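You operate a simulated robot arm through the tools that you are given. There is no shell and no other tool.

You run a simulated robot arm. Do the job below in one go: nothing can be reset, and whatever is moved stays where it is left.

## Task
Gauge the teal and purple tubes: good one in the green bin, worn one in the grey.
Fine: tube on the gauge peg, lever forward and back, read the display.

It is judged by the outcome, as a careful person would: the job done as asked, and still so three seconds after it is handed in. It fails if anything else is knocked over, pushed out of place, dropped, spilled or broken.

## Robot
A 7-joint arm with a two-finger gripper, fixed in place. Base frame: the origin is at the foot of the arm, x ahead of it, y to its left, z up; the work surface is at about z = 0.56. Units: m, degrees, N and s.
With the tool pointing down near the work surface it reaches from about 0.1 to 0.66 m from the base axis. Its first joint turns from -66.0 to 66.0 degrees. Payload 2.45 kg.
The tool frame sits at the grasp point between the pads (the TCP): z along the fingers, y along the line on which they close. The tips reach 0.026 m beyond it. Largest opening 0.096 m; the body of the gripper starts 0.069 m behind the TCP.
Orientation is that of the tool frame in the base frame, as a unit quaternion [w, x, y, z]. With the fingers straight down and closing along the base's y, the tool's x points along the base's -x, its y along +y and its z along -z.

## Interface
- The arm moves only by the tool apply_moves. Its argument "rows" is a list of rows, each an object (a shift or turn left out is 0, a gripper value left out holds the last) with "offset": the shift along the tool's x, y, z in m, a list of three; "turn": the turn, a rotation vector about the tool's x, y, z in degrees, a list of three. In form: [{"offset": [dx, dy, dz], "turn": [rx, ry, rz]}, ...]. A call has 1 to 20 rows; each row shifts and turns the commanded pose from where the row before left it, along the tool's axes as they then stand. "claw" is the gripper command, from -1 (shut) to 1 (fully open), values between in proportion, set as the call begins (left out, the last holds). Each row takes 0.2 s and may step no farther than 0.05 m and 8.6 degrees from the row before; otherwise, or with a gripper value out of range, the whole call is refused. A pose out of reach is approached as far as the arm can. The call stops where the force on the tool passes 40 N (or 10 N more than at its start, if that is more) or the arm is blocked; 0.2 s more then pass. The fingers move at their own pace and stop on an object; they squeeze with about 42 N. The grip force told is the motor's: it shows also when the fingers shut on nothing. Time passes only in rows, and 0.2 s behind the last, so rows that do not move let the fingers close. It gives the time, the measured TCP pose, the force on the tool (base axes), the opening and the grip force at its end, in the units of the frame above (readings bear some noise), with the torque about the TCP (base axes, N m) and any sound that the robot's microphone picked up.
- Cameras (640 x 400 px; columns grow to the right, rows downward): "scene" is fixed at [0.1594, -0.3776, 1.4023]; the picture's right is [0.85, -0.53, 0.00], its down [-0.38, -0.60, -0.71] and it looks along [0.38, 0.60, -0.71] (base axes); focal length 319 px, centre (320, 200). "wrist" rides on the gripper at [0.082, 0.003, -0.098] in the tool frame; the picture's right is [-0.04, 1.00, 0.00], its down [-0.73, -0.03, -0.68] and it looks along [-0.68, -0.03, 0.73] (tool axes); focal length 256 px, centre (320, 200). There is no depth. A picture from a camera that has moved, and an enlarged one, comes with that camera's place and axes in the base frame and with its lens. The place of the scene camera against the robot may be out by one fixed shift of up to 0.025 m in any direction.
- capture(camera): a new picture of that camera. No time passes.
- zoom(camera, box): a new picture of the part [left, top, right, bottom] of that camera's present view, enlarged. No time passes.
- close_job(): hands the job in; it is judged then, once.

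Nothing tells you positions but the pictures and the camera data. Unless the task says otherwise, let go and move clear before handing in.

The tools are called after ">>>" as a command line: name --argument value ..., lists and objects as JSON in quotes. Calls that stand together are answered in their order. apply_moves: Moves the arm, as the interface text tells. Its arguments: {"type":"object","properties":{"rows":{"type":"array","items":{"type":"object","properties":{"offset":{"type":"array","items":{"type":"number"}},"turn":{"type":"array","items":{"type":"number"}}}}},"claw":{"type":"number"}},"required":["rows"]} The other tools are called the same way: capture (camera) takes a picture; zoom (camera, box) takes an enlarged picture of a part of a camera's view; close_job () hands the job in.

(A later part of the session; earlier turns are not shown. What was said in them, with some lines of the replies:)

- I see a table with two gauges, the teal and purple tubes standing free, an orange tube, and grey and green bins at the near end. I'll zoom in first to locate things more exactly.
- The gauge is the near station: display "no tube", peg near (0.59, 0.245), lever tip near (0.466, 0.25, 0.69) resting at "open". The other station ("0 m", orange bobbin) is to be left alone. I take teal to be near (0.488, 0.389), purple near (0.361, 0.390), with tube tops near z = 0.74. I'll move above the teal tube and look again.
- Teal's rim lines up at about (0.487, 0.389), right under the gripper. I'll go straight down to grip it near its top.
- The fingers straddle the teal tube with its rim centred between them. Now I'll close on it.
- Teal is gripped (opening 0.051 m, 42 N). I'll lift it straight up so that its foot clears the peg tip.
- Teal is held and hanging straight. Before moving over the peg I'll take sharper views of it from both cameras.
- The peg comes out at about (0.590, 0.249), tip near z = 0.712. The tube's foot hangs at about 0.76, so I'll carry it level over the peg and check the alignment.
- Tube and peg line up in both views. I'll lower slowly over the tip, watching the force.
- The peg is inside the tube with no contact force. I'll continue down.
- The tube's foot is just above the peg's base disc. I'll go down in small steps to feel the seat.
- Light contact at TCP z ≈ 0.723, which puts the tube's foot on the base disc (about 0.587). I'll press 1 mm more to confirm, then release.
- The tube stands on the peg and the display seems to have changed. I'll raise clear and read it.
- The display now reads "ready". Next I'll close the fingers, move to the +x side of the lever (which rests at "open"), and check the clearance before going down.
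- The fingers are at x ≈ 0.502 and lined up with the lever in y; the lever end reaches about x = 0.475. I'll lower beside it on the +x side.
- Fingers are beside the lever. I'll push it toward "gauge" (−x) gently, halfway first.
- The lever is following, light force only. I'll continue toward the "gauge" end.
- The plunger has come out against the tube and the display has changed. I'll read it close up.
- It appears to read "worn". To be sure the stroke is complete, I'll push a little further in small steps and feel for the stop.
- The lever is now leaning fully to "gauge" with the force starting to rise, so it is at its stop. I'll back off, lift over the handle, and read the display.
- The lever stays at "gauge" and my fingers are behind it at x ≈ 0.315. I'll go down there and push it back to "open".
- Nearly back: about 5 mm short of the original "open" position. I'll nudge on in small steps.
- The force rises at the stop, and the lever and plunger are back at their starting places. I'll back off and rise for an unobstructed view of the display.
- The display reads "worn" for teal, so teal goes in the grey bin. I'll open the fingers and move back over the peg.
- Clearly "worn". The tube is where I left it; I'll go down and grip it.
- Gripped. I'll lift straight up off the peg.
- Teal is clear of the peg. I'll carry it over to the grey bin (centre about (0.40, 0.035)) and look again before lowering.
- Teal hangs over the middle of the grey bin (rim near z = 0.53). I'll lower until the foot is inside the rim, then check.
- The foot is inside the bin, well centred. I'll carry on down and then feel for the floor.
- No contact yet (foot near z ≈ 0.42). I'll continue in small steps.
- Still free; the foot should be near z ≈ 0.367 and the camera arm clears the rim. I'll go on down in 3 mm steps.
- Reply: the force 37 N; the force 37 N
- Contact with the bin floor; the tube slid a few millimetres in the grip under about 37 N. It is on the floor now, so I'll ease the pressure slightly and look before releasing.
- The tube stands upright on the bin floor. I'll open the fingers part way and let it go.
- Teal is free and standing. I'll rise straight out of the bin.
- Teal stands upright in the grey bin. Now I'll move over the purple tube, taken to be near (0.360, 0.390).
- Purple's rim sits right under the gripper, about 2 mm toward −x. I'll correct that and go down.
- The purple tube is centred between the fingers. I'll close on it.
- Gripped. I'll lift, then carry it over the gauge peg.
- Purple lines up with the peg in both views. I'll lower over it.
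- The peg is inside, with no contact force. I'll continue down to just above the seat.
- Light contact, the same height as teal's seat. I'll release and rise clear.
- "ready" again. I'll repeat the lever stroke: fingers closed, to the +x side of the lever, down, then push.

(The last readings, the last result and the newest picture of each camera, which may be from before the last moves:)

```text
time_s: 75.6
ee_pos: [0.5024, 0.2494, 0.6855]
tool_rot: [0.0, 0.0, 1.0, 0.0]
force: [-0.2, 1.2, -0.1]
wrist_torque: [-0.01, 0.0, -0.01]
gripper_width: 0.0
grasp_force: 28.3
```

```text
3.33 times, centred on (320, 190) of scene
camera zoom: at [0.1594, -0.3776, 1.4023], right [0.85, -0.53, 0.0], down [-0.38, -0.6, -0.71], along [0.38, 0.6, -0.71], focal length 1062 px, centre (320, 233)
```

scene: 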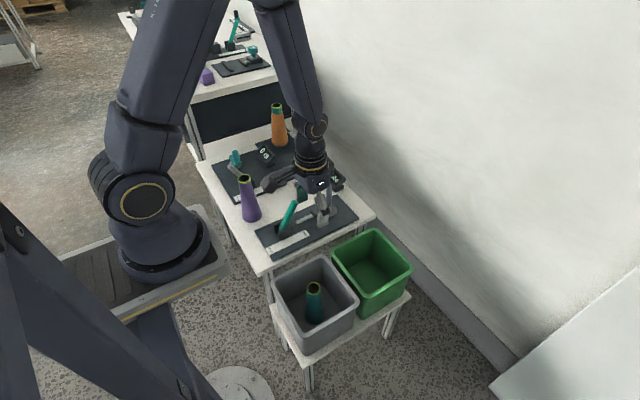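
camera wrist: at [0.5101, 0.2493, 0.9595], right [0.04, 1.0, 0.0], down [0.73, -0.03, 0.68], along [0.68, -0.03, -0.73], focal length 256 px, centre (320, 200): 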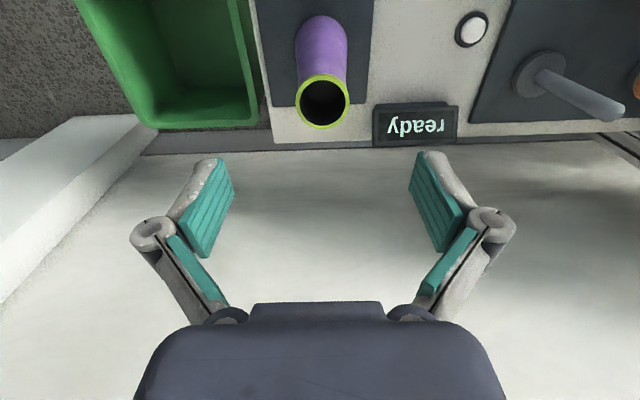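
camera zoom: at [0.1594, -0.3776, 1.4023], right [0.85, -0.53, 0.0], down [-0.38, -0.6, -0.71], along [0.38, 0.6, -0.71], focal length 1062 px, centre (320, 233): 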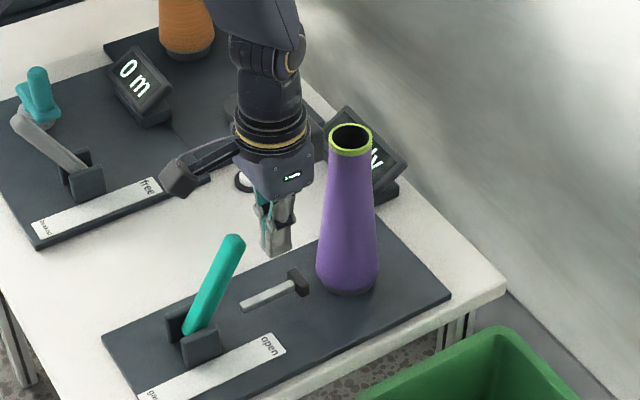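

The same position as last time, so I'll push the lever to "gauge" along the same path.

>>> apply_moves --rows '[{"offset": [0.01, 0, 0]}, {"offset": [0.01, 0, 0]}, {"offset": [0.01, 0, 0]}, {"offset": [0.01, 0, 0]}, {"offset": [0.01, 0, 0]}, {"offset": [0.01, 0, 0]}, {"offset": [0.008, 0, 0]}, {"offset": [0.008, 0, 0]}, {"offset": [0.008, 0, 0]}, {"offset": [0.008, 0, 0]}, {"offset": [0.006, 0, 0]}, {"offset": [0.004, 0, 0]}, {"offset": [0.004, 0, 0]}, {"offset": [0, 0, 0]}]'

>>> apply_moves --rows '[{"offset": [0.004, 0, 0]}, {"offset": [0.003, 0, 0]}, {"offset": [0, 0, 0]}]'

>>> zoom --camera "scene" --box '[240, 140, 360, 260]'

>>> capture --camera "wrist"

```text
time_s: 78.6
ee_pos: [0.3949, 0.2505, 0.6844]
tool_rot: [0.001, 0.0, 1.0, 0.0]
force: [1.0, -0.2, -0.3]
wrist_torque: [0.0, -0.02, -0.05]
gripper_width: 0.0062
grasp_force: 28.5
```

```text
time_s: 79.4
ee_pos: [0.3902, 0.2488, 0.685]
tool_rot: [0.001, 0.0, 1.0, 0.0]
force: [4.4, -1.4, 0.7]
wrist_torque: [-0.03, -0.12, 0.01]
gripper_width: 0.0062
grasp_force: 28.5
```

```text
3.33 times, centred on (300, 200) of scene
camera zoom: at [0.1595, -0.3776, 1.4023], right [0.85, -0.53, 0.0], down [-0.38, -0.6, -0.71], along [0.38, 0.6, -0.71], focal length 1062 px, centre (387, 200)
```

zoom: 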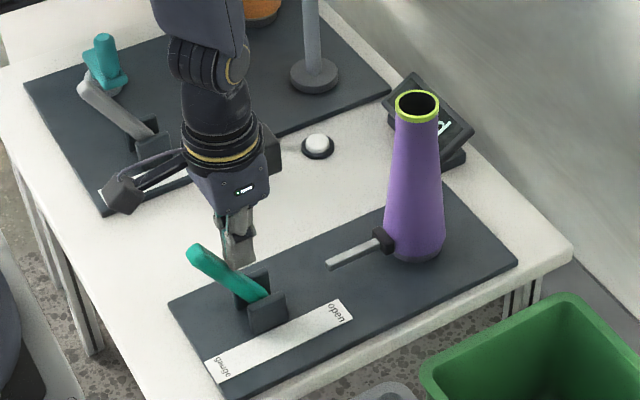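

```text
taken
camera wrist: at [0.3101, 0.2509, 0.7844], right [0.04, 1.0, 0.0], down [0.73, -0.03, 0.68], along [0.68, -0.03, -0.73], focal length 256 px, centre (320, 200)
```

wrist: 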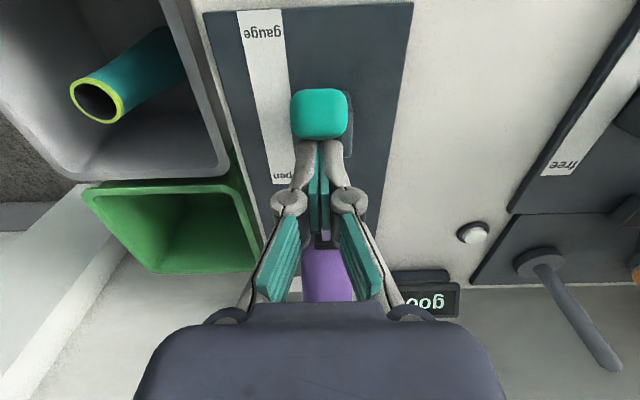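

The display shows "goo…" — "good". The lever is at its stop; I'll go over it and push it back to "open" as before.

>>> apply_moves --rows '[{"offset": [-0.008, 0, 0]}, {"offset": [0, 0, -0.035]}, {"offset": [0, 0, -0.04]}, {"offset": [0, 0, -0.03]}, {"offset": [0.02, 0, 0]}, {"offset": [0.035, 0, 0]}, {"offset": [0.027, 0, 0]}, {"offset": [0, 0, 0]}]'

>>> apply_moves --rows '[{"offset": [0, 0, 0.04]}, {"offset": [0, 0, 0.04]}, {"offset": [0, 0, 0.028]}, {"offset": [0, 0, 0]}, {"offset": [-0.01, 0, 0]}, {"offset": [-0.01, 0, 0]}, {"offset": [-0.01, 0, 0]}, {"offset": [-0.01, 0, 0]}, {"offset": [-0.01, 0, 0]}, {"offset": [-0.01, 0, 0]}, {"offset": [-0.01, 0, 0]}, {"offset": [-0.01, 0, 0]}, {"offset": [-0.01, 0, 0]}, {"offset": [-0.008, 0, 0]}, {"offset": [-0.003, 0, 0]}, {"offset": [-0.002, 0, 0]}, {"offset": [0, 0, 0]}]'

>>> zoom --camera "scene" --box '[240, 140, 360, 260]'

```text
time_s: 81.2
ee_pos: [0.3141, 0.2512, 0.7885]
tool_rot: [0.0, 0.0, 1.0, 0.0]
force: [-0.7, 0.9, 0.1]
wrist_torque: [0.01, 0.0, -0.03]
gripper_width: 0.0
grasp_force: 28.2
```

```text
time_s: 84.8
ee_pos: [0.418, 0.2498, 0.683]
tool_rot: [-0.001, 0.0, 1.0, 0.0]
force: [-7.7, -0.7, 5.2]
wrist_torque: [-0.02, 0.13, 0.01]
gripper_width: 0.0059
grasp_force: 28.2
```

```text
3.33 times, centred on (300, 200) of scene
camera zoom: at [0.1593, -0.3776, 1.4024], right [0.85, -0.53, 0.0], down [-0.38, -0.6, -0.71], along [0.38, 0.6, -0.71], focal length 1062 px, centre (387, 200)
```

zoom: 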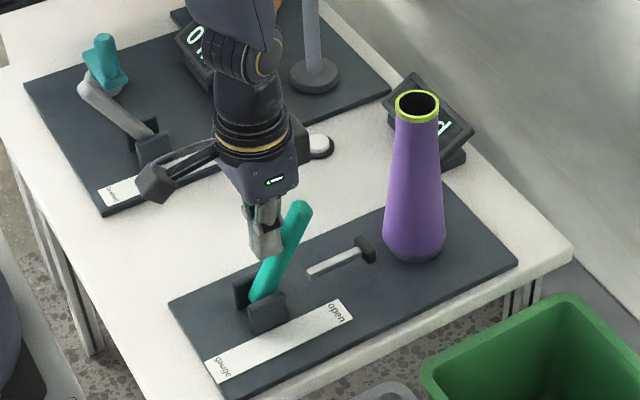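

The lever is back at its "open" stop. I'll back off, rise, and read the display unobstructed.

>>> apply_moves --rows '[{"offset": [0.015, 0, 0]}, {"offset": [0.01, 0, -0.02]}, {"offset": [0, 0, -0.045]}, {"offset": [0, 0, -0.045]}, {"offset": [0, 0, -0.045]}, {"offset": [0, 0, -0.025]}, {"offset": [0, 0, 0]}]'

>>> apply_moves --rows '[{"offset": [-0.03, 0, 0]}, {"offset": [-0.04, 0, 0]}, {"offset": [-0.04, 0, 0]}, {"offset": [-0.04, 0, 0]}, {"offset": [-0.03, 0, 0]}, {"offset": [-0.017, 0, 0]}, {"offset": [0, 0, 0]}]' --claw 1

>>> capture --camera "wrist"

>>> zoom --camera "scene" --box '[240, 130, 400, 260]'

```text
time_s: 86.4
ee_pos: [0.3933, 0.2486, 0.8607]
tool_rot: [-0.001, 0.0, 1.0, 0.0]
force: [1.0, -0.4, 0.8]
wrist_torque: [-0.01, -0.02, 0.04]
gripper_width: 0.0
grasp_force: 28.3
```

```text
time_s: 88.0
ee_pos: [0.5927, 0.2485, 0.8626]
tool_rot: [0.0, 0.001, 1.0, 0.0]
force: [0.2, 0.5, -0.3]
wrist_torque: [-0.03, 0.02, -0.01]
gripper_width: 0.0961
grasp_force: 0.1
```

```text
taken
camera wrist: at [0.5123, 0.2512, 0.9616], right [0.04, 1.0, 0.0], down [0.73, -0.03, 0.68], along [0.68, -0.03, -0.73], focal length 256 px, centre (320, 200)
```

wrist: 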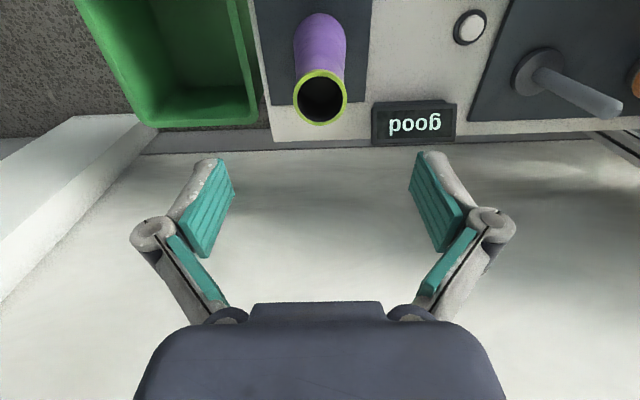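

```text
3.08 times, centred on (320, 195) of scene
camera zoom: at [0.1594, -0.3776, 1.4023], right [0.85, -0.53, 0.0], down [-0.38, -0.6, -0.71], along [0.38, 0.6, -0.71], focal length 980 px, centre (320, 215)
```

zoom: 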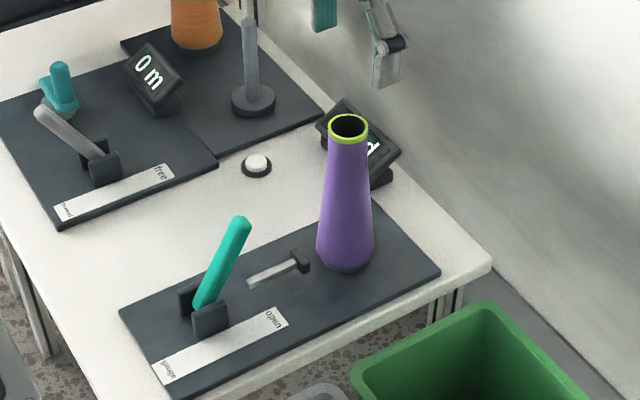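

Purple reads "good", so it goes in the green bin. I'll go down and grip it.

>>> apply_moves --rows '[{"offset": [0, 0, 0.04]}, {"offset": [0, 0, 0.04]}, {"offset": [0, 0, 0.035]}, {"offset": [0, 0, 0.02]}, {"offset": [0, 0, 0.005]}, {"offset": [0, 0, 0]}]' --claw 1

>>> apply_moves --rows '[{"offset": [0, 0, 0]}, {"offset": [0, 0, 0]}, {"offset": [0, 0, 0]}, {"offset": [0, 0, 0]}, {"offset": [0, 0, 0]}, {"offset": [0, 0, 0]}]' --claw -1

>>> capture --camera "wrist"

```text
time_s: 89.4
ee_pos: [0.5896, 0.2511, 0.7215]
tool_rot: [0.0, 0.0, 1.0, 0.0]
force: [-0.1, 0.0, 0.7]
wrist_torque: [0.02, -0.02, 0.01]
gripper_width: 0.0957
grasp_force: 0.0
```

```text
time_s: 90.8
ee_pos: [0.5905, 0.2497, 0.722]
tool_rot: [-0.001, 0.0, 1.0, 0.0]
force: [-0.6, -1.3, 3.2]
wrist_torque: [-0.09, 0.11, -0.08]
gripper_width: 0.0507
grasp_force: 42.4
```

```text
taken
camera wrist: at [0.5103, 0.2523, 0.8216], right [0.04, 1.0, 0.0], down [0.73, -0.03, 0.68], along [0.68, -0.03, -0.73], focal length 256 px, centre (320, 200)
```

wrist: 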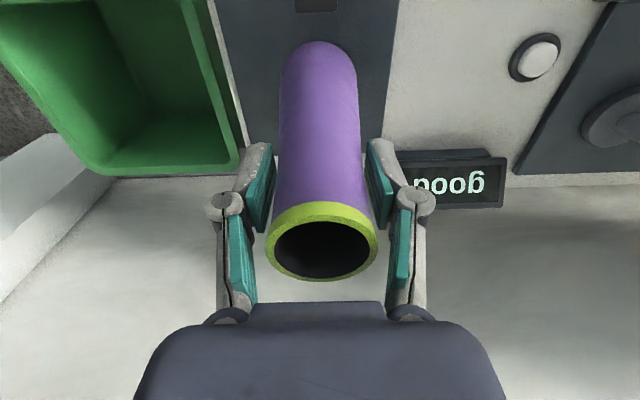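

Gripped. I'll lift off the peg and carry it over the green bin (centre about (0.613, 0.033)).

>>> apply_moves --rows '[{"offset": [0, 0, -0.015]}, {"offset": [0, 0, -0.03]}, {"offset": [0, 0, -0.035]}, {"offset": [0, 0, -0.035]}, {"offset": [0, 0, -0.035]}, {"offset": [0, 0, -0.035]}, {"offset": [0, 0, 0]}]'

>>> apply_moves --rows '[{"offset": [-0.0015, -0.018, 0]}, {"offset": [-0.003, -0.036, 0]}, {"offset": [-0.003, -0.036, 0]}, {"offset": [-0.003, -0.036, 0]}, {"offset": [-0.003, -0.036, 0]}, {"offset": [-0.003, -0.036, 0]}, {"offset": [-0.0015, -0.018, 0]}, {"offset": [0, 0, 0]}]'

>>> capture --camera "wrist"

>>> capture --camera "scene"

```text
time_s: 92.4
ee_pos: [0.5916, 0.248, 0.9071]
tool_rot: [0.0, 0.001, 1.0, -0.001]
force: [0.0, -1.0, 0.0]
wrist_torque: [0.03, 0.03, -0.01]
gripper_width: 0.0506
grasp_force: 41.6
```

```text
time_s: 94.2
ee_pos: [0.6093, 0.0322, 0.9078]
tool_rot: [0.0, 0.0, 1.0, 0.001]
force: [-0.4, 0.9, -1.7]
wrist_torque: [-0.01, 0.0, -0.01]
gripper_width: 0.0506
grasp_force: 42.3
```

```text
taken
camera wrist: at [0.5296, 0.0344, 1.0071], right [0.04, 1.0, 0.0], down [0.73, -0.03, 0.68], along [0.68, -0.03, -0.73], focal length 256 px, centre (320, 200)
```

wrist: 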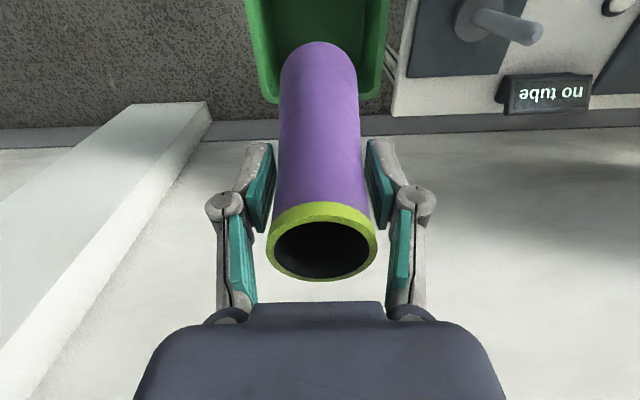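

```text
taken
```

scene: 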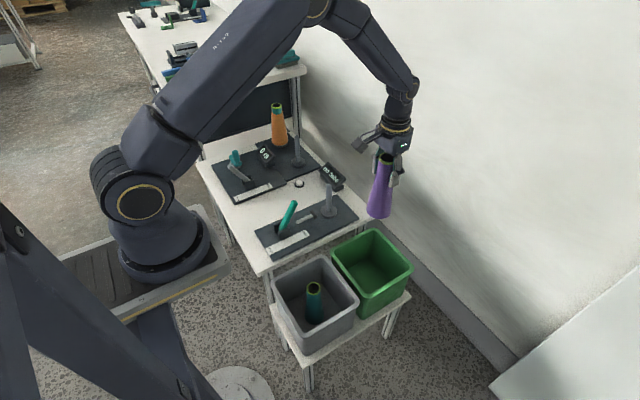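

Purple hangs over the middle of the green bin. I'll lower until the foot is just inside the rim.

>>> apply_moves --rows '[{"offset": [0, 0, 0.03]}, {"offset": [0, 0, 0.04]}, {"offset": [0, 0, 0.04]}, {"offset": [0, 0, 0.04]}, {"offset": [0, 0, 0.04]}, {"offset": [0, 0, 0.03]}, {"offset": [0, 0, 0.03]}, {"offset": [0, 0, 0.02]}, {"offset": [0, 0, 0]}]'

>>> zoom --camera "scene" --box '[280, 180, 430, 340]'

>>> capture --camera "wrist"

```text
time_s: 96.2
ee_pos: [0.608, 0.0313, 0.6353]
tool_rot: [0.0, 0.0, 1.0, 0.0]
force: [-0.4, -0.4, -0.2]
wrist_torque: [0.02, -0.04, 0.03]
gripper_width: 0.0505
grasp_force: 41.9
```

```text
2.50 times, centred on (355, 260) of scene
camera zoom: at [0.1594, -0.3776, 1.4023], right [0.85, -0.53, 0.0], down [-0.38, -0.6, -0.71], along [0.38, 0.6, -0.71], focal length 796 px, centre (232, 50)
```

zoom: 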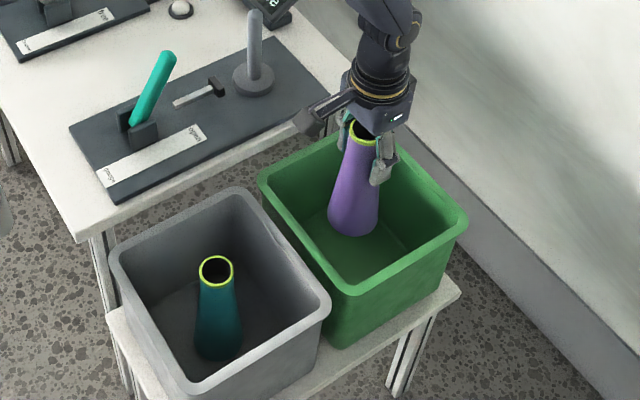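

```text
taken
camera wrist: at [0.5285, 0.0338, 0.7348], right [0.04, 1.0, 0.0], down [0.73, -0.03, 0.68], along [0.68, -0.03, -0.73], focal length 256 px, centre (320, 200)
```

wrist: 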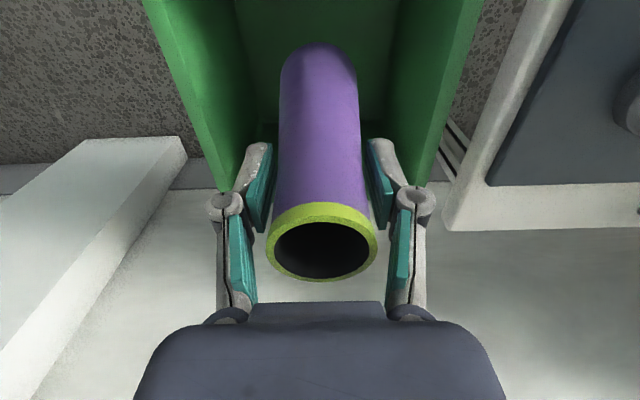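

The foot is inside and centred. The grey bin's floor was met at TCP z ≈ 0.50, so I'll lower to about 0.51 and then feel in 1 mm steps.

>>> apply_moves --rows '[{"offset": [0, 0, 0.02]}, {"offset": [0, 0, 0.02]}, {"offset": [0, 0, 0.02]}, {"offset": [0, 0, 0.02]}, {"offset": [0, 0, 0.015]}, {"offset": [0, 0, 0.01]}, {"offset": [0, 0, 0]}]'

>>> capture --camera "wrist"

>>> zoom --camera "scene" --box '[280, 180, 430, 340]'

```text
time_s: 97.8
ee_pos: [0.6067, 0.0328, 0.5431]
tool_rot: [0.002, 0.0, 1.0, 0.0]
force: [0.0, 0.2, -0.6]
wrist_torque: [0.0, 0.01, -0.02]
gripper_width: 0.0506
grasp_force: 42.0
out of reach, approached as far as the arm can: row 6
```

```text
taken
camera wrist: at [0.5279, 0.0341, 0.6421], right [0.04, 1.0, 0.0], down [0.73, -0.03, 0.68], along [0.68, -0.03, -0.73], focal length 256 px, centre (320, 200)
```

wrist: 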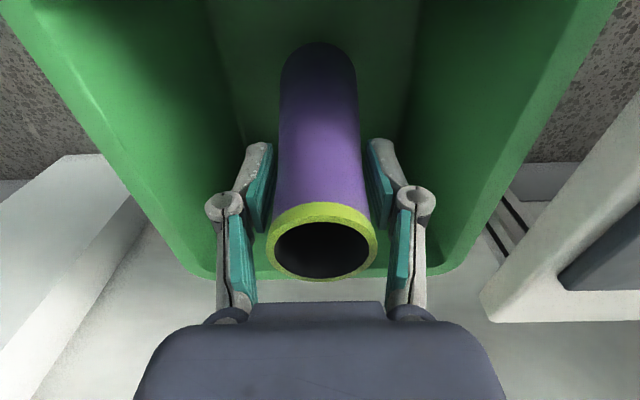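

```text
2.50 times, centred on (355, 260) of scene
camera zoom: at [0.1594, -0.3776, 1.4023], right [0.85, -0.53, 0.0], down [-0.38, -0.6, -0.71], along [0.38, 0.6, -0.71], focal length 796 px, centre (232, 50)
```

zoom: 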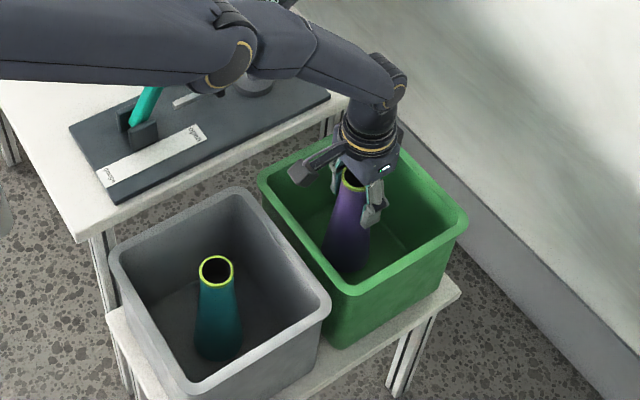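

The arm reports out of reach at z ≈ 0.54 here, with the tube still above the bin floor by about 4 cm. I'll look at the arm's posture before choosing how to get lower.

>>> capture --camera "scene"

>>> zoom --camera "scene" --box '[320, 200, 430, 320]'

```text
taken
```

scene: 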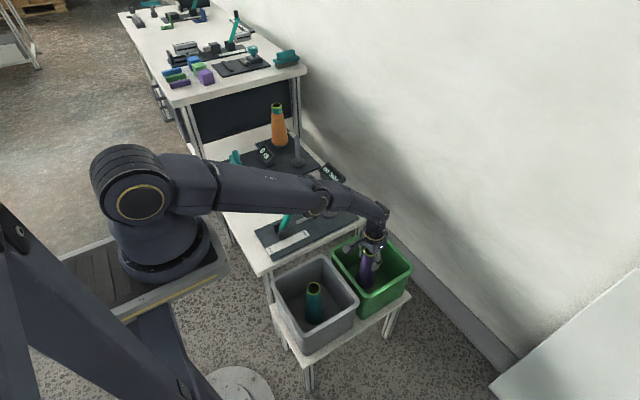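

```text
3.33 times, centred on (375, 260) of scene
camera zoom: at [0.1594, -0.3776, 1.4023], right [0.85, -0.53, 0.0], down [-0.38, -0.6, -0.71], along [0.38, 0.6, -0.71], focal length 1062 px, centre (137, 0)
```

zoom: 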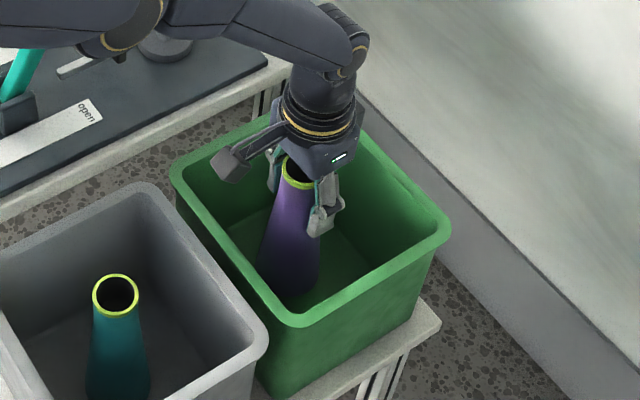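

The arm is fully stretched at this radius, so I need to bring the tube toward the base inside the bin. The near inner wall is around x ≈ 0.54–0.55 and the tube's foot radius is 0.034, so x ≈ 0.592 still clears. I'll rise a little, shift by −0.015, and check.

>>> apply_moves --rows '[{"offset": [0, 0, -0.02]}, {"offset": [0.008, 0, 0]}, {"offset": [0.007, 0, 0]}, {"offset": [0, 0, 0]}]'

>>> capture --camera "wrist"

>>> zoom --camera "scene" --box '[320, 200, 430, 320]'

```text
time_s: 98.8
ee_pos: [0.5926, 0.0331, 0.5629]
tool_rot: [0.0, 0.0, 1.0, 0.0]
force: [-0.4, -0.6, -1.1]
wrist_torque: [0.03, 0.01, 0.01]
gripper_width: 0.0505
grasp_force: 42.3
```

```text
taken
camera wrist: at [0.5126, 0.0346, 0.663], right [0.04, 1.0, 0.0], down [0.73, -0.03, 0.68], along [0.68, -0.03, -0.73], focal length 256 px, centre (320, 200)
```

wrist: 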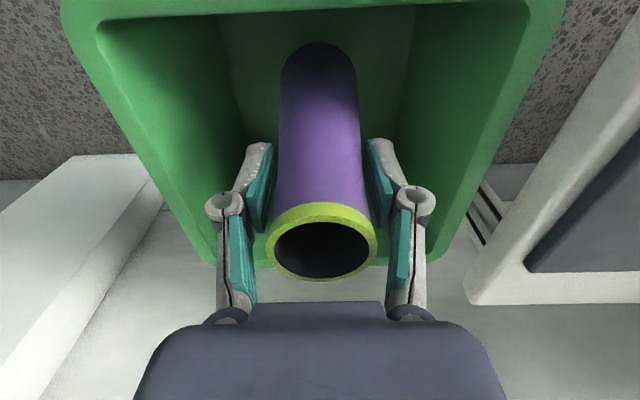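

```text
3.33 times, centred on (375, 260) of scene
camera zoom: at [0.1594, -0.3776, 1.4023], right [0.85, -0.53, 0.0], down [-0.38, -0.6, -0.71], along [0.38, 0.6, -0.71], focal length 1062 px, centre (137, 0)
```

zoom: 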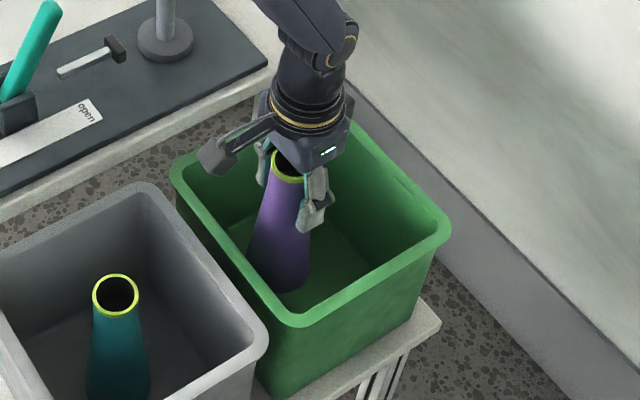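

There is still about 2 cm between the tube's foot and the near wall. I'll lower here in steps.

>>> apply_moves --rows '[{"offset": [0, 0, 0.01]}, {"offset": [0, 0, 0.01]}, {"offset": [0, 0, 0.01]}, {"offset": [0, 0, 0]}]'

```text
time_s: 99.8
ee_pos: [0.5929, 0.0328, 0.533]
tool_rot: [0.0, 0.0, 1.0, 0.0]
force: [-0.5, -0.3, -0.8]
wrist_torque: [0.01, -0.02, -0.03]
gripper_width: 0.0503
grasp_force: 42.2
```

>>> apply_moves --rows '[{"offset": [0, 0, 0.006]}, {"offset": [0, 0, 0.006]}, {"offset": [0, 0, 0]}]'

>>> zoom --camera "scene" --box '[320, 200, 430, 320]'

>>> capture --camera "wrist"

```text
time_s: 100.6
ee_pos: [0.5911, 0.0317, 0.5252]
tool_rot: [0.001, 0.0, 1.0, 0.0]
force: [-0.5, -0.7, -0.3]
wrist_torque: [0.0, -0.01, 0.0]
gripper_width: 0.0502
grasp_force: 42.4
out of reach, approached as far as the arm can: row 2
```

```text
3.33 times, centred on (375, 260) of scene
camera zoom: at [0.1594, -0.3776, 1.4023], right [0.85, -0.53, 0.0], down [-0.38, -0.6, -0.71], along [0.38, 0.6, -0.71], focal length 1062 px, centre (137, 0)
```

zoom: 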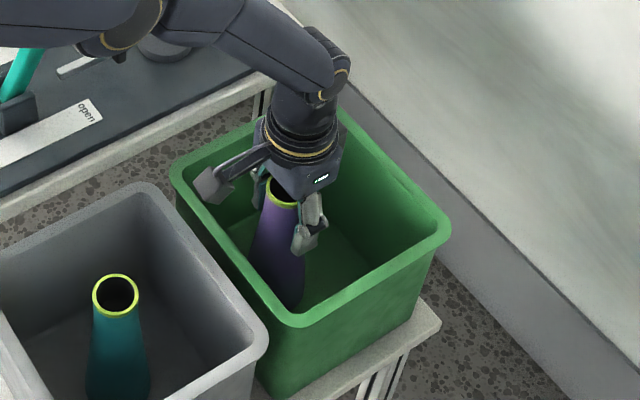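

```text
taken
camera wrist: at [0.5108, 0.0341, 0.6237], right [0.04, 1.0, 0.0], down [0.73, -0.03, 0.68], along [0.68, -0.03, -0.73], focal length 256 px, centre (320, 200)
```

wrist: 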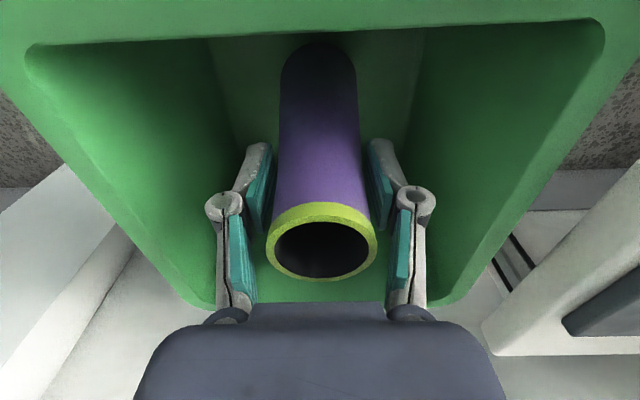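

This is the reach limit again, with the foot about 2.5 cm above the floor, and I don't want to drop it. Tilting the tool about 6° (fingers outward) brings the wrist inward and lets me go lower. I'll tilt and check clearances.

>>> apply_moves --rows '[{"offset": [0, 0, -0.004]}, {"turn": [0, -2, 0]}, {"turn": [0, -2, 0]}, {"turn": [0, -2, 0]}, {"offset": [0, 0, 0]}]'

>>> zoom --camera "scene" --box '[320, 200, 430, 320]'

>>> capture --camera "wrist"

```text
time_s: 101.8
ee_pos: [0.5906, 0.0331, 0.5306]
tool_rot: [0.051, 0.0, 0.999, 0.0]
force: [0.0, 0.3, -0.5]
wrist_torque: [0.03, -0.03, 0.0]
gripper_width: 0.0505
grasp_force: 41.7
```

```text
3.33 times, centred on (375, 260) of scene
camera zoom: at [0.1594, -0.3776, 1.4023], right [0.85, -0.53, 0.0], down [-0.38, -0.6, -0.71], along [0.38, 0.6, -0.71], focal length 1062 px, centre (137, 0)
```

zoom: 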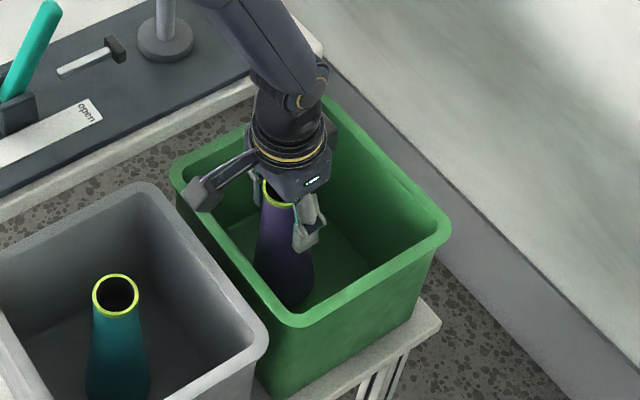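

```text
taken
camera wrist: at [0.5005, 0.0346, 0.6192], right [0.04, 1.0, 0.0], down [0.66, -0.03, 0.75], along [0.75, -0.03, -0.66], focal length 256 px, centre (320, 200)
```

wrist: 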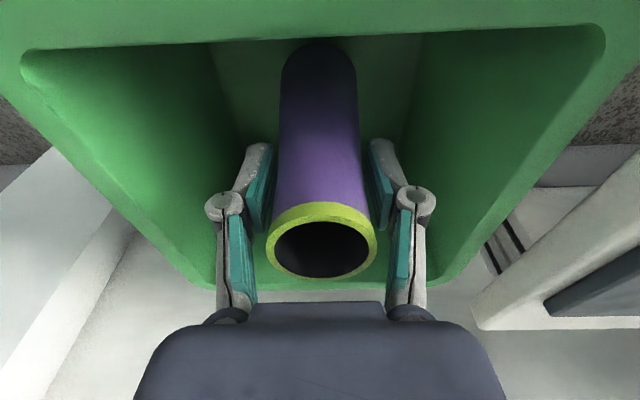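

Tilted about 6° and clear all round. I'll lower along the vertical in small steps.

>>> apply_moves --rows '[{"offset": [0.0006, 0, 0.006]}, {"offset": [0.0006, 0, 0.006]}, {"offset": [0.0005, 0, 0.005]}, {"offset": [0, 0, 0]}]'

>>> zoom --camera "scene" --box '[320, 200, 430, 320]'

```text
time_s: 102.8
ee_pos: [0.5901, 0.0316, 0.5117]
tool_rot: [0.052, 0.0, 0.999, 0.0]
force: [-0.4, 0.4, -0.7]
wrist_torque: [-0.01, 0.0, -0.01]
gripper_width: 0.0506
grasp_force: 42.4
```

```text
3.33 times, centred on (375, 260) of scene
camera zoom: at [0.1594, -0.3776, 1.4023], right [0.85, -0.53, 0.0], down [-0.38, -0.6, -0.71], along [0.38, 0.6, -0.71], focal length 1062 px, centre (137, 0)
```

zoom: 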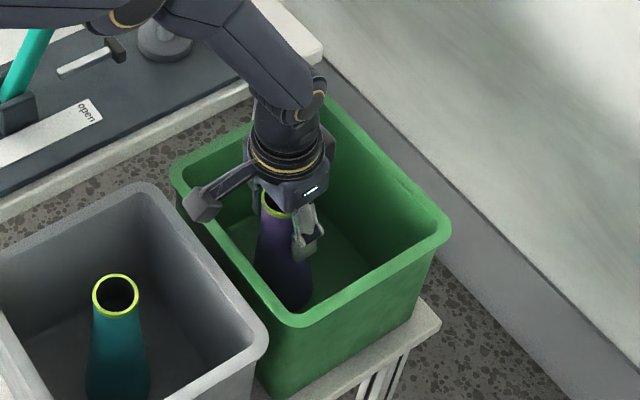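

Reachable now, no contact yet. I'll go on in small steps, one call at a time.

>>> apply_moves --rows '[{"offset": [0.0003, 0, 0.003]}, {"offset": [0.0002, 0, 0.002]}, {"offset": [0, 0, 0]}]'

```text
time_s: 103.6
ee_pos: [0.5898, 0.0329, 0.5067]
tool_rot: [0.053, 0.001, 0.999, 0.0]
force: [-0.2, 0.0, -0.2]
wrist_torque: [0.03, -0.01, 0.01]
gripper_width: 0.0506
grasp_force: 41.7
```

>>> apply_moves --rows '[{"offset": [0.0002, 0, 0.0015]}, {"offset": [0, 0, 0]}]'

```text
time_s: 104.2
ee_pos: [0.59, 0.0321, 0.5058]
tool_rot: [0.052, -0.001, 0.999, 0.0]
force: [0.5, -0.3, -0.4]
wrist_torque: [0.0, -0.01, 0.0]
gripper_width: 0.0504
grasp_force: 41.7
```

>>> apply_moves --rows '[{"offset": [0.0001, 0, 0.001]}, {"offset": [0, 0, 0]}]'

```text
time_s: 104.8
ee_pos: [0.5889, 0.0322, 0.5047]
tool_rot: [0.052, 0.0, 0.999, 0.0]
force: [-0.2, 0.3, -0.6]
wrist_torque: [0.02, 0.02, 0.0]
gripper_width: 0.0504
grasp_force: 41.9
```

>>> apply_moves --rows '[{"offset": [0.0001, 0, 0.001]}, {"offset": [0, 0, 0]}]'

```text
time_s: 105.4
ee_pos: [0.5885, 0.0318, 0.5046]
tool_rot: [0.054, 0.0, 0.999, -0.001]
force: [0.2, 0.3, -1.0]
wrist_torque: [0.01, 0.0, 0.0]
gripper_width: 0.0506
grasp_force: 42.2
```

>>> apply_moves --rows '[{"offset": [0.0001, 0, 0.001]}, {"offset": [0, 0, 0]}]'

```text
time_s: 106.0
ee_pos: [0.5885, 0.0314, 0.5044]
tool_rot: [0.053, 0.0, 0.999, 0.0]
force: [0.9, 0.4, -1.1]
wrist_torque: [0.01, -0.03, 0.0]
gripper_width: 0.0503
grasp_force: 42.3
```

>>> apply_moves --rows '[{"offset": [0.0001, 0, 0.001]}, {"offset": [0, 0, 0]}]'

```text
time_s: 106.6
ee_pos: [0.5877, 0.0325, 0.5047]
tool_rot: [0.052, 0.0, 0.999, 0.0]
force: [0.5, 0.5, -0.9]
wrist_torque: [0.01, 0.0, -0.03]
gripper_width: 0.0507
grasp_force: 41.9
```

The height is no longer falling, so I'm at the reach limit again. There is room in the bin, so I'll shift 8 mm toward the base and keep lowering.

>>> apply_moves --rows '[{"offset": [0.004, 0, -0.0004]}, {"offset": [0.004, 0, -0.0004]}, {"offset": [0, 0, 0]}]'

>>> capture --camera "wrist"

>>> zoom --camera "scene" --box '[320, 200, 430, 320]'

```text
time_s: 107.4
ee_pos: [0.5861, 0.0331, 0.5048]
tool_rot: [0.058, 0.0, 0.998, -0.001]
force: [7.5, -1.6, 22.7]
wrist_torque: [-0.17, -0.64, 0.01]
gripper_width: 0.0504
grasp_force: 42.0
```

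```text
taken
camera wrist: at [0.4951, 0.0346, 0.5929], right [0.04, 1.0, 0.0], down [0.65, -0.03, 0.76], along [0.76, -0.03, -0.65], focal length 256 px, centre (320, 200)
```

wrist: 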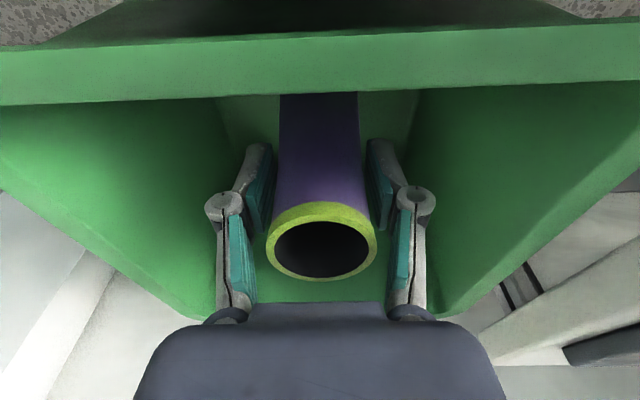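

```text
3.33 times, centred on (375, 260) of scene
camera zoom: at [0.1591, -0.3776, 1.4024], right [0.85, -0.53, 0.0], down [-0.37, -0.6, -0.71], along [0.38, 0.6, -0.71], focal length 1062 px, centre (137, 0)
```

zoom: 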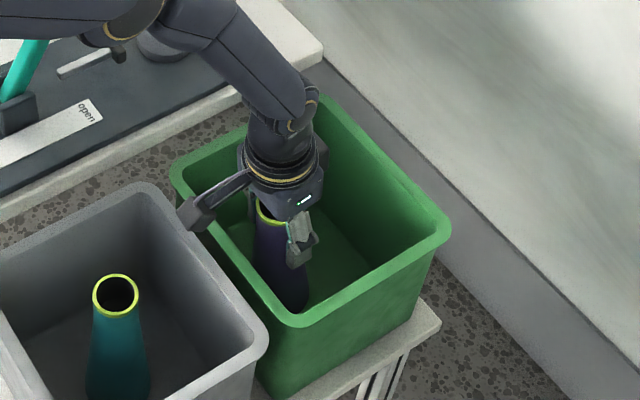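

The force pattern (about 23 N up, 7.5 N along x, torque −0.64) matches the tube's foot touching the bin floor at its near edge. I'll ease the pressure a touch before releasing.

>>> apply_moves --rows '[{"offset": [0, 0, -0.001]}, {"offset": [0, 0, 0]}]'

```text
time_s: 108.0
ee_pos: [0.5834, 0.0329, 0.503]
tool_rot: [0.053, 0.0, 0.999, 0.0]
force: [6.2, 1.3, 19.5]
wrist_torque: [0.1, -0.46, -0.02]
gripper_width: 0.0502
grasp_force: 41.8
```

>>> apply_moves --rows '[{"offset": [0, 0, -0.001]}, {"offset": [0, 0, 0]}]'

```text
time_s: 108.6
ee_pos: [0.5804, 0.033, 0.5035]
tool_rot: [0.052, -0.001, 0.999, 0.001]
force: [2.9, -0.5, 15.5]
wrist_torque: [0.16, -0.12, -0.01]
gripper_width: 0.0506
grasp_force: 42.4
```

>>> apply_moves --rows '[{"offset": [0, 0, -0.001]}, {"offset": [0, 0, 0]}, {"offset": [0, 0, 0]}]'

>>> capture --camera "wrist"

```text
time_s: 109.4
ee_pos: [0.5814, 0.0324, 0.5043]
tool_rot: [0.051, 0.0, 0.999, 0.0]
force: [-0.3, -0.6, 0.2]
wrist_torque: [0.0, 0.0, -0.02]
gripper_width: 0.0506
grasp_force: 41.8
```

```text
taken
camera wrist: at [0.4913, 0.0344, 0.5943], right [0.04, 1.0, 0.0], down [0.66, -0.03, 0.75], along [0.75, -0.03, -0.66], focal length 256 px, centre (320, 200)
```

wrist: 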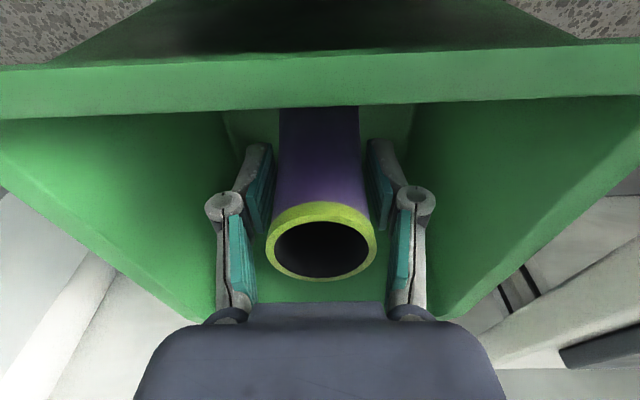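

The foot is now within a millimetre of the floor, with no load. I'll open the fingers part way, so the tube just settles flat.

>>> apply_moves --rows '[{"offset": [0, 0, 0]}, {"offset": [0, 0, 0]}, {"offset": [0, 0, 0]}, {"offset": [0, 0, 0]}, {"offset": [0, 0, 0]}]' --claw 0.6

>>> capture --camera "wrist"

>>> zoom --camera "scene" --box '[320, 200, 430, 320]'

```text
time_s: 110.6
ee_pos: [0.5817, 0.0331, 0.5045]
tool_rot: [0.052, -0.001, 0.999, 0.0]
force: [0.3, 0.9, 0.5]
wrist_torque: [0.01, 0.0, 0.02]
gripper_width: 0.0767
grasp_force: 0.0
```

```text
taken
camera wrist: at [0.4925, 0.0345, 0.5948], right [0.04, 1.0, 0.0], down [0.66, -0.03, 0.75], along [0.75, -0.03, -0.66], focal length 256 px, centre (320, 200)
```

wrist: 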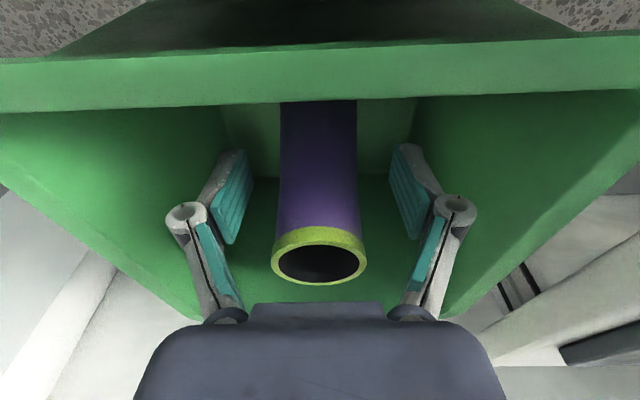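

```text
3.33 times, centred on (375, 260) of scene
camera zoom: at [0.1594, -0.3776, 1.4023], right [0.85, -0.53, 0.0], down [-0.38, -0.6, -0.71], along [0.38, 0.6, -0.71], focal length 1062 px, centre (137, 0)
```

zoom: 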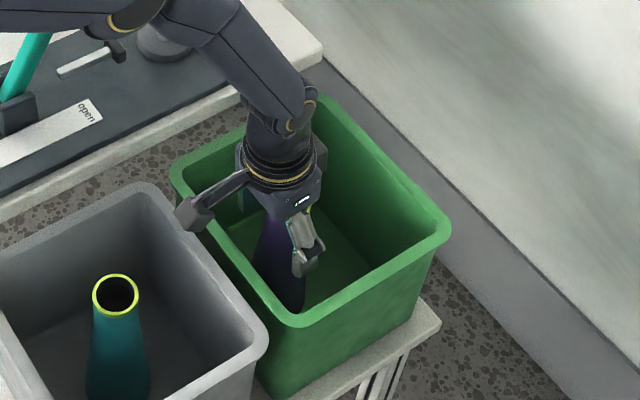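

Purple has settled upright between the open fingers. I'll withdraw up along the tool axis, then straighten the tool once clear.

>>> apply_moves --rows '[{"offset": [0, 0, -0.015]}, {"offset": [0, 0, -0.025]}, {"offset": [0, 0, -0.03]}, {"offset": [0, 0, -0.04]}, {"offset": [0, 0, -0.04]}, {"offset": [0, 0, -0.04]}, {"turn": [0, 3, 0]}, {"turn": [0, 3, 0]}, {"offset": [0, 0, -0.04]}, {"offset": [0, 0, -0.04]}, {"offset": [0, 0, -0.04]}, {"offset": [0, 0, 0]}]'

>>> capture --camera "wrist"

>>> capture --camera "scene"

>>> zoom --camera "scene" --box '[260, 200, 430, 350]'

```text
time_s: 113.2
ee_pos: [0.5636, 0.0333, 0.8122]
tool_rot: [0.0, -0.001, 1.0, 0.0]
force: [0.0, 0.6, 0.2]
wrist_torque: [-0.02, 0.0, 0.0]
gripper_width: 0.0767
grasp_force: 0.0
```

```text
taken
camera wrist: at [0.4834, 0.035, 0.9113], right [0.04, 1.0, 0.0], down [0.73, -0.03, 0.68], along [0.68, -0.03, -0.73], focal length 256 px, centre (320, 200)
```

wrist: 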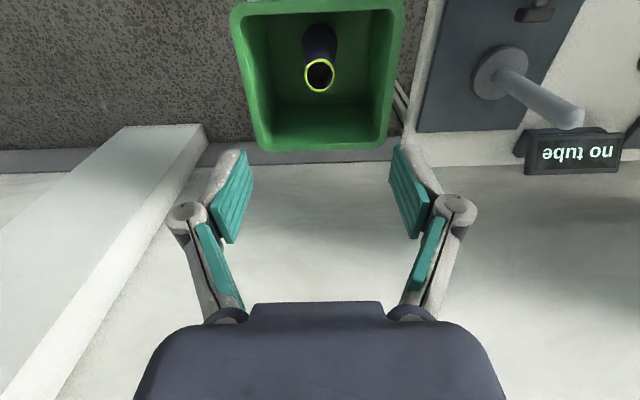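

```text
taken
```

scene: 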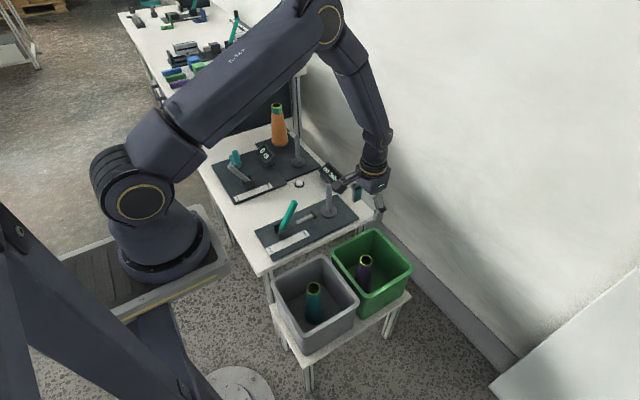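

```text
2.67 times, centred on (345, 275) of scene
camera zoom: at [0.1594, -0.3776, 1.4023], right [0.85, -0.53, 0.0], down [-0.38, -0.6, -0.71], along [0.38, 0.6, -0.71], focal length 850 px, centre (253, 0)
```

zoom: 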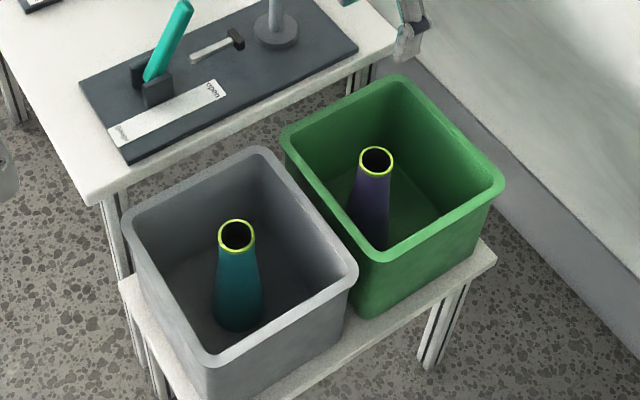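

Purple ("good") stands upright in the green bin and teal ("worn") in the grey. The lever is back at "open", the display reads "no tube", and nothing else has moved. The gripper is open and well clear, so I'm handing in.

>>> close_job

```text
The job is handed in.
```

Both tubes are gauged and sorted. The display read "worn" for the teal tube, which is now in the grey bin, and "good" for the purple one, which is in the green bin.

Both tubes are standing upright. The lever is back at "open", the peg is empty, and the other gauge, the orange bobbin and the button were not touched.

- **Teal tube:** I pressed it a little too hard onto the bin floor, up to about 37 N. It slid a few millimetres in the grip and shows no visible harm.
- **Purple tube:** the arm ran out of reach over the green bin, so I lowered the tube tilted about 6°. I let go with its foot within about a millimetre of the floor, and it settled upright.
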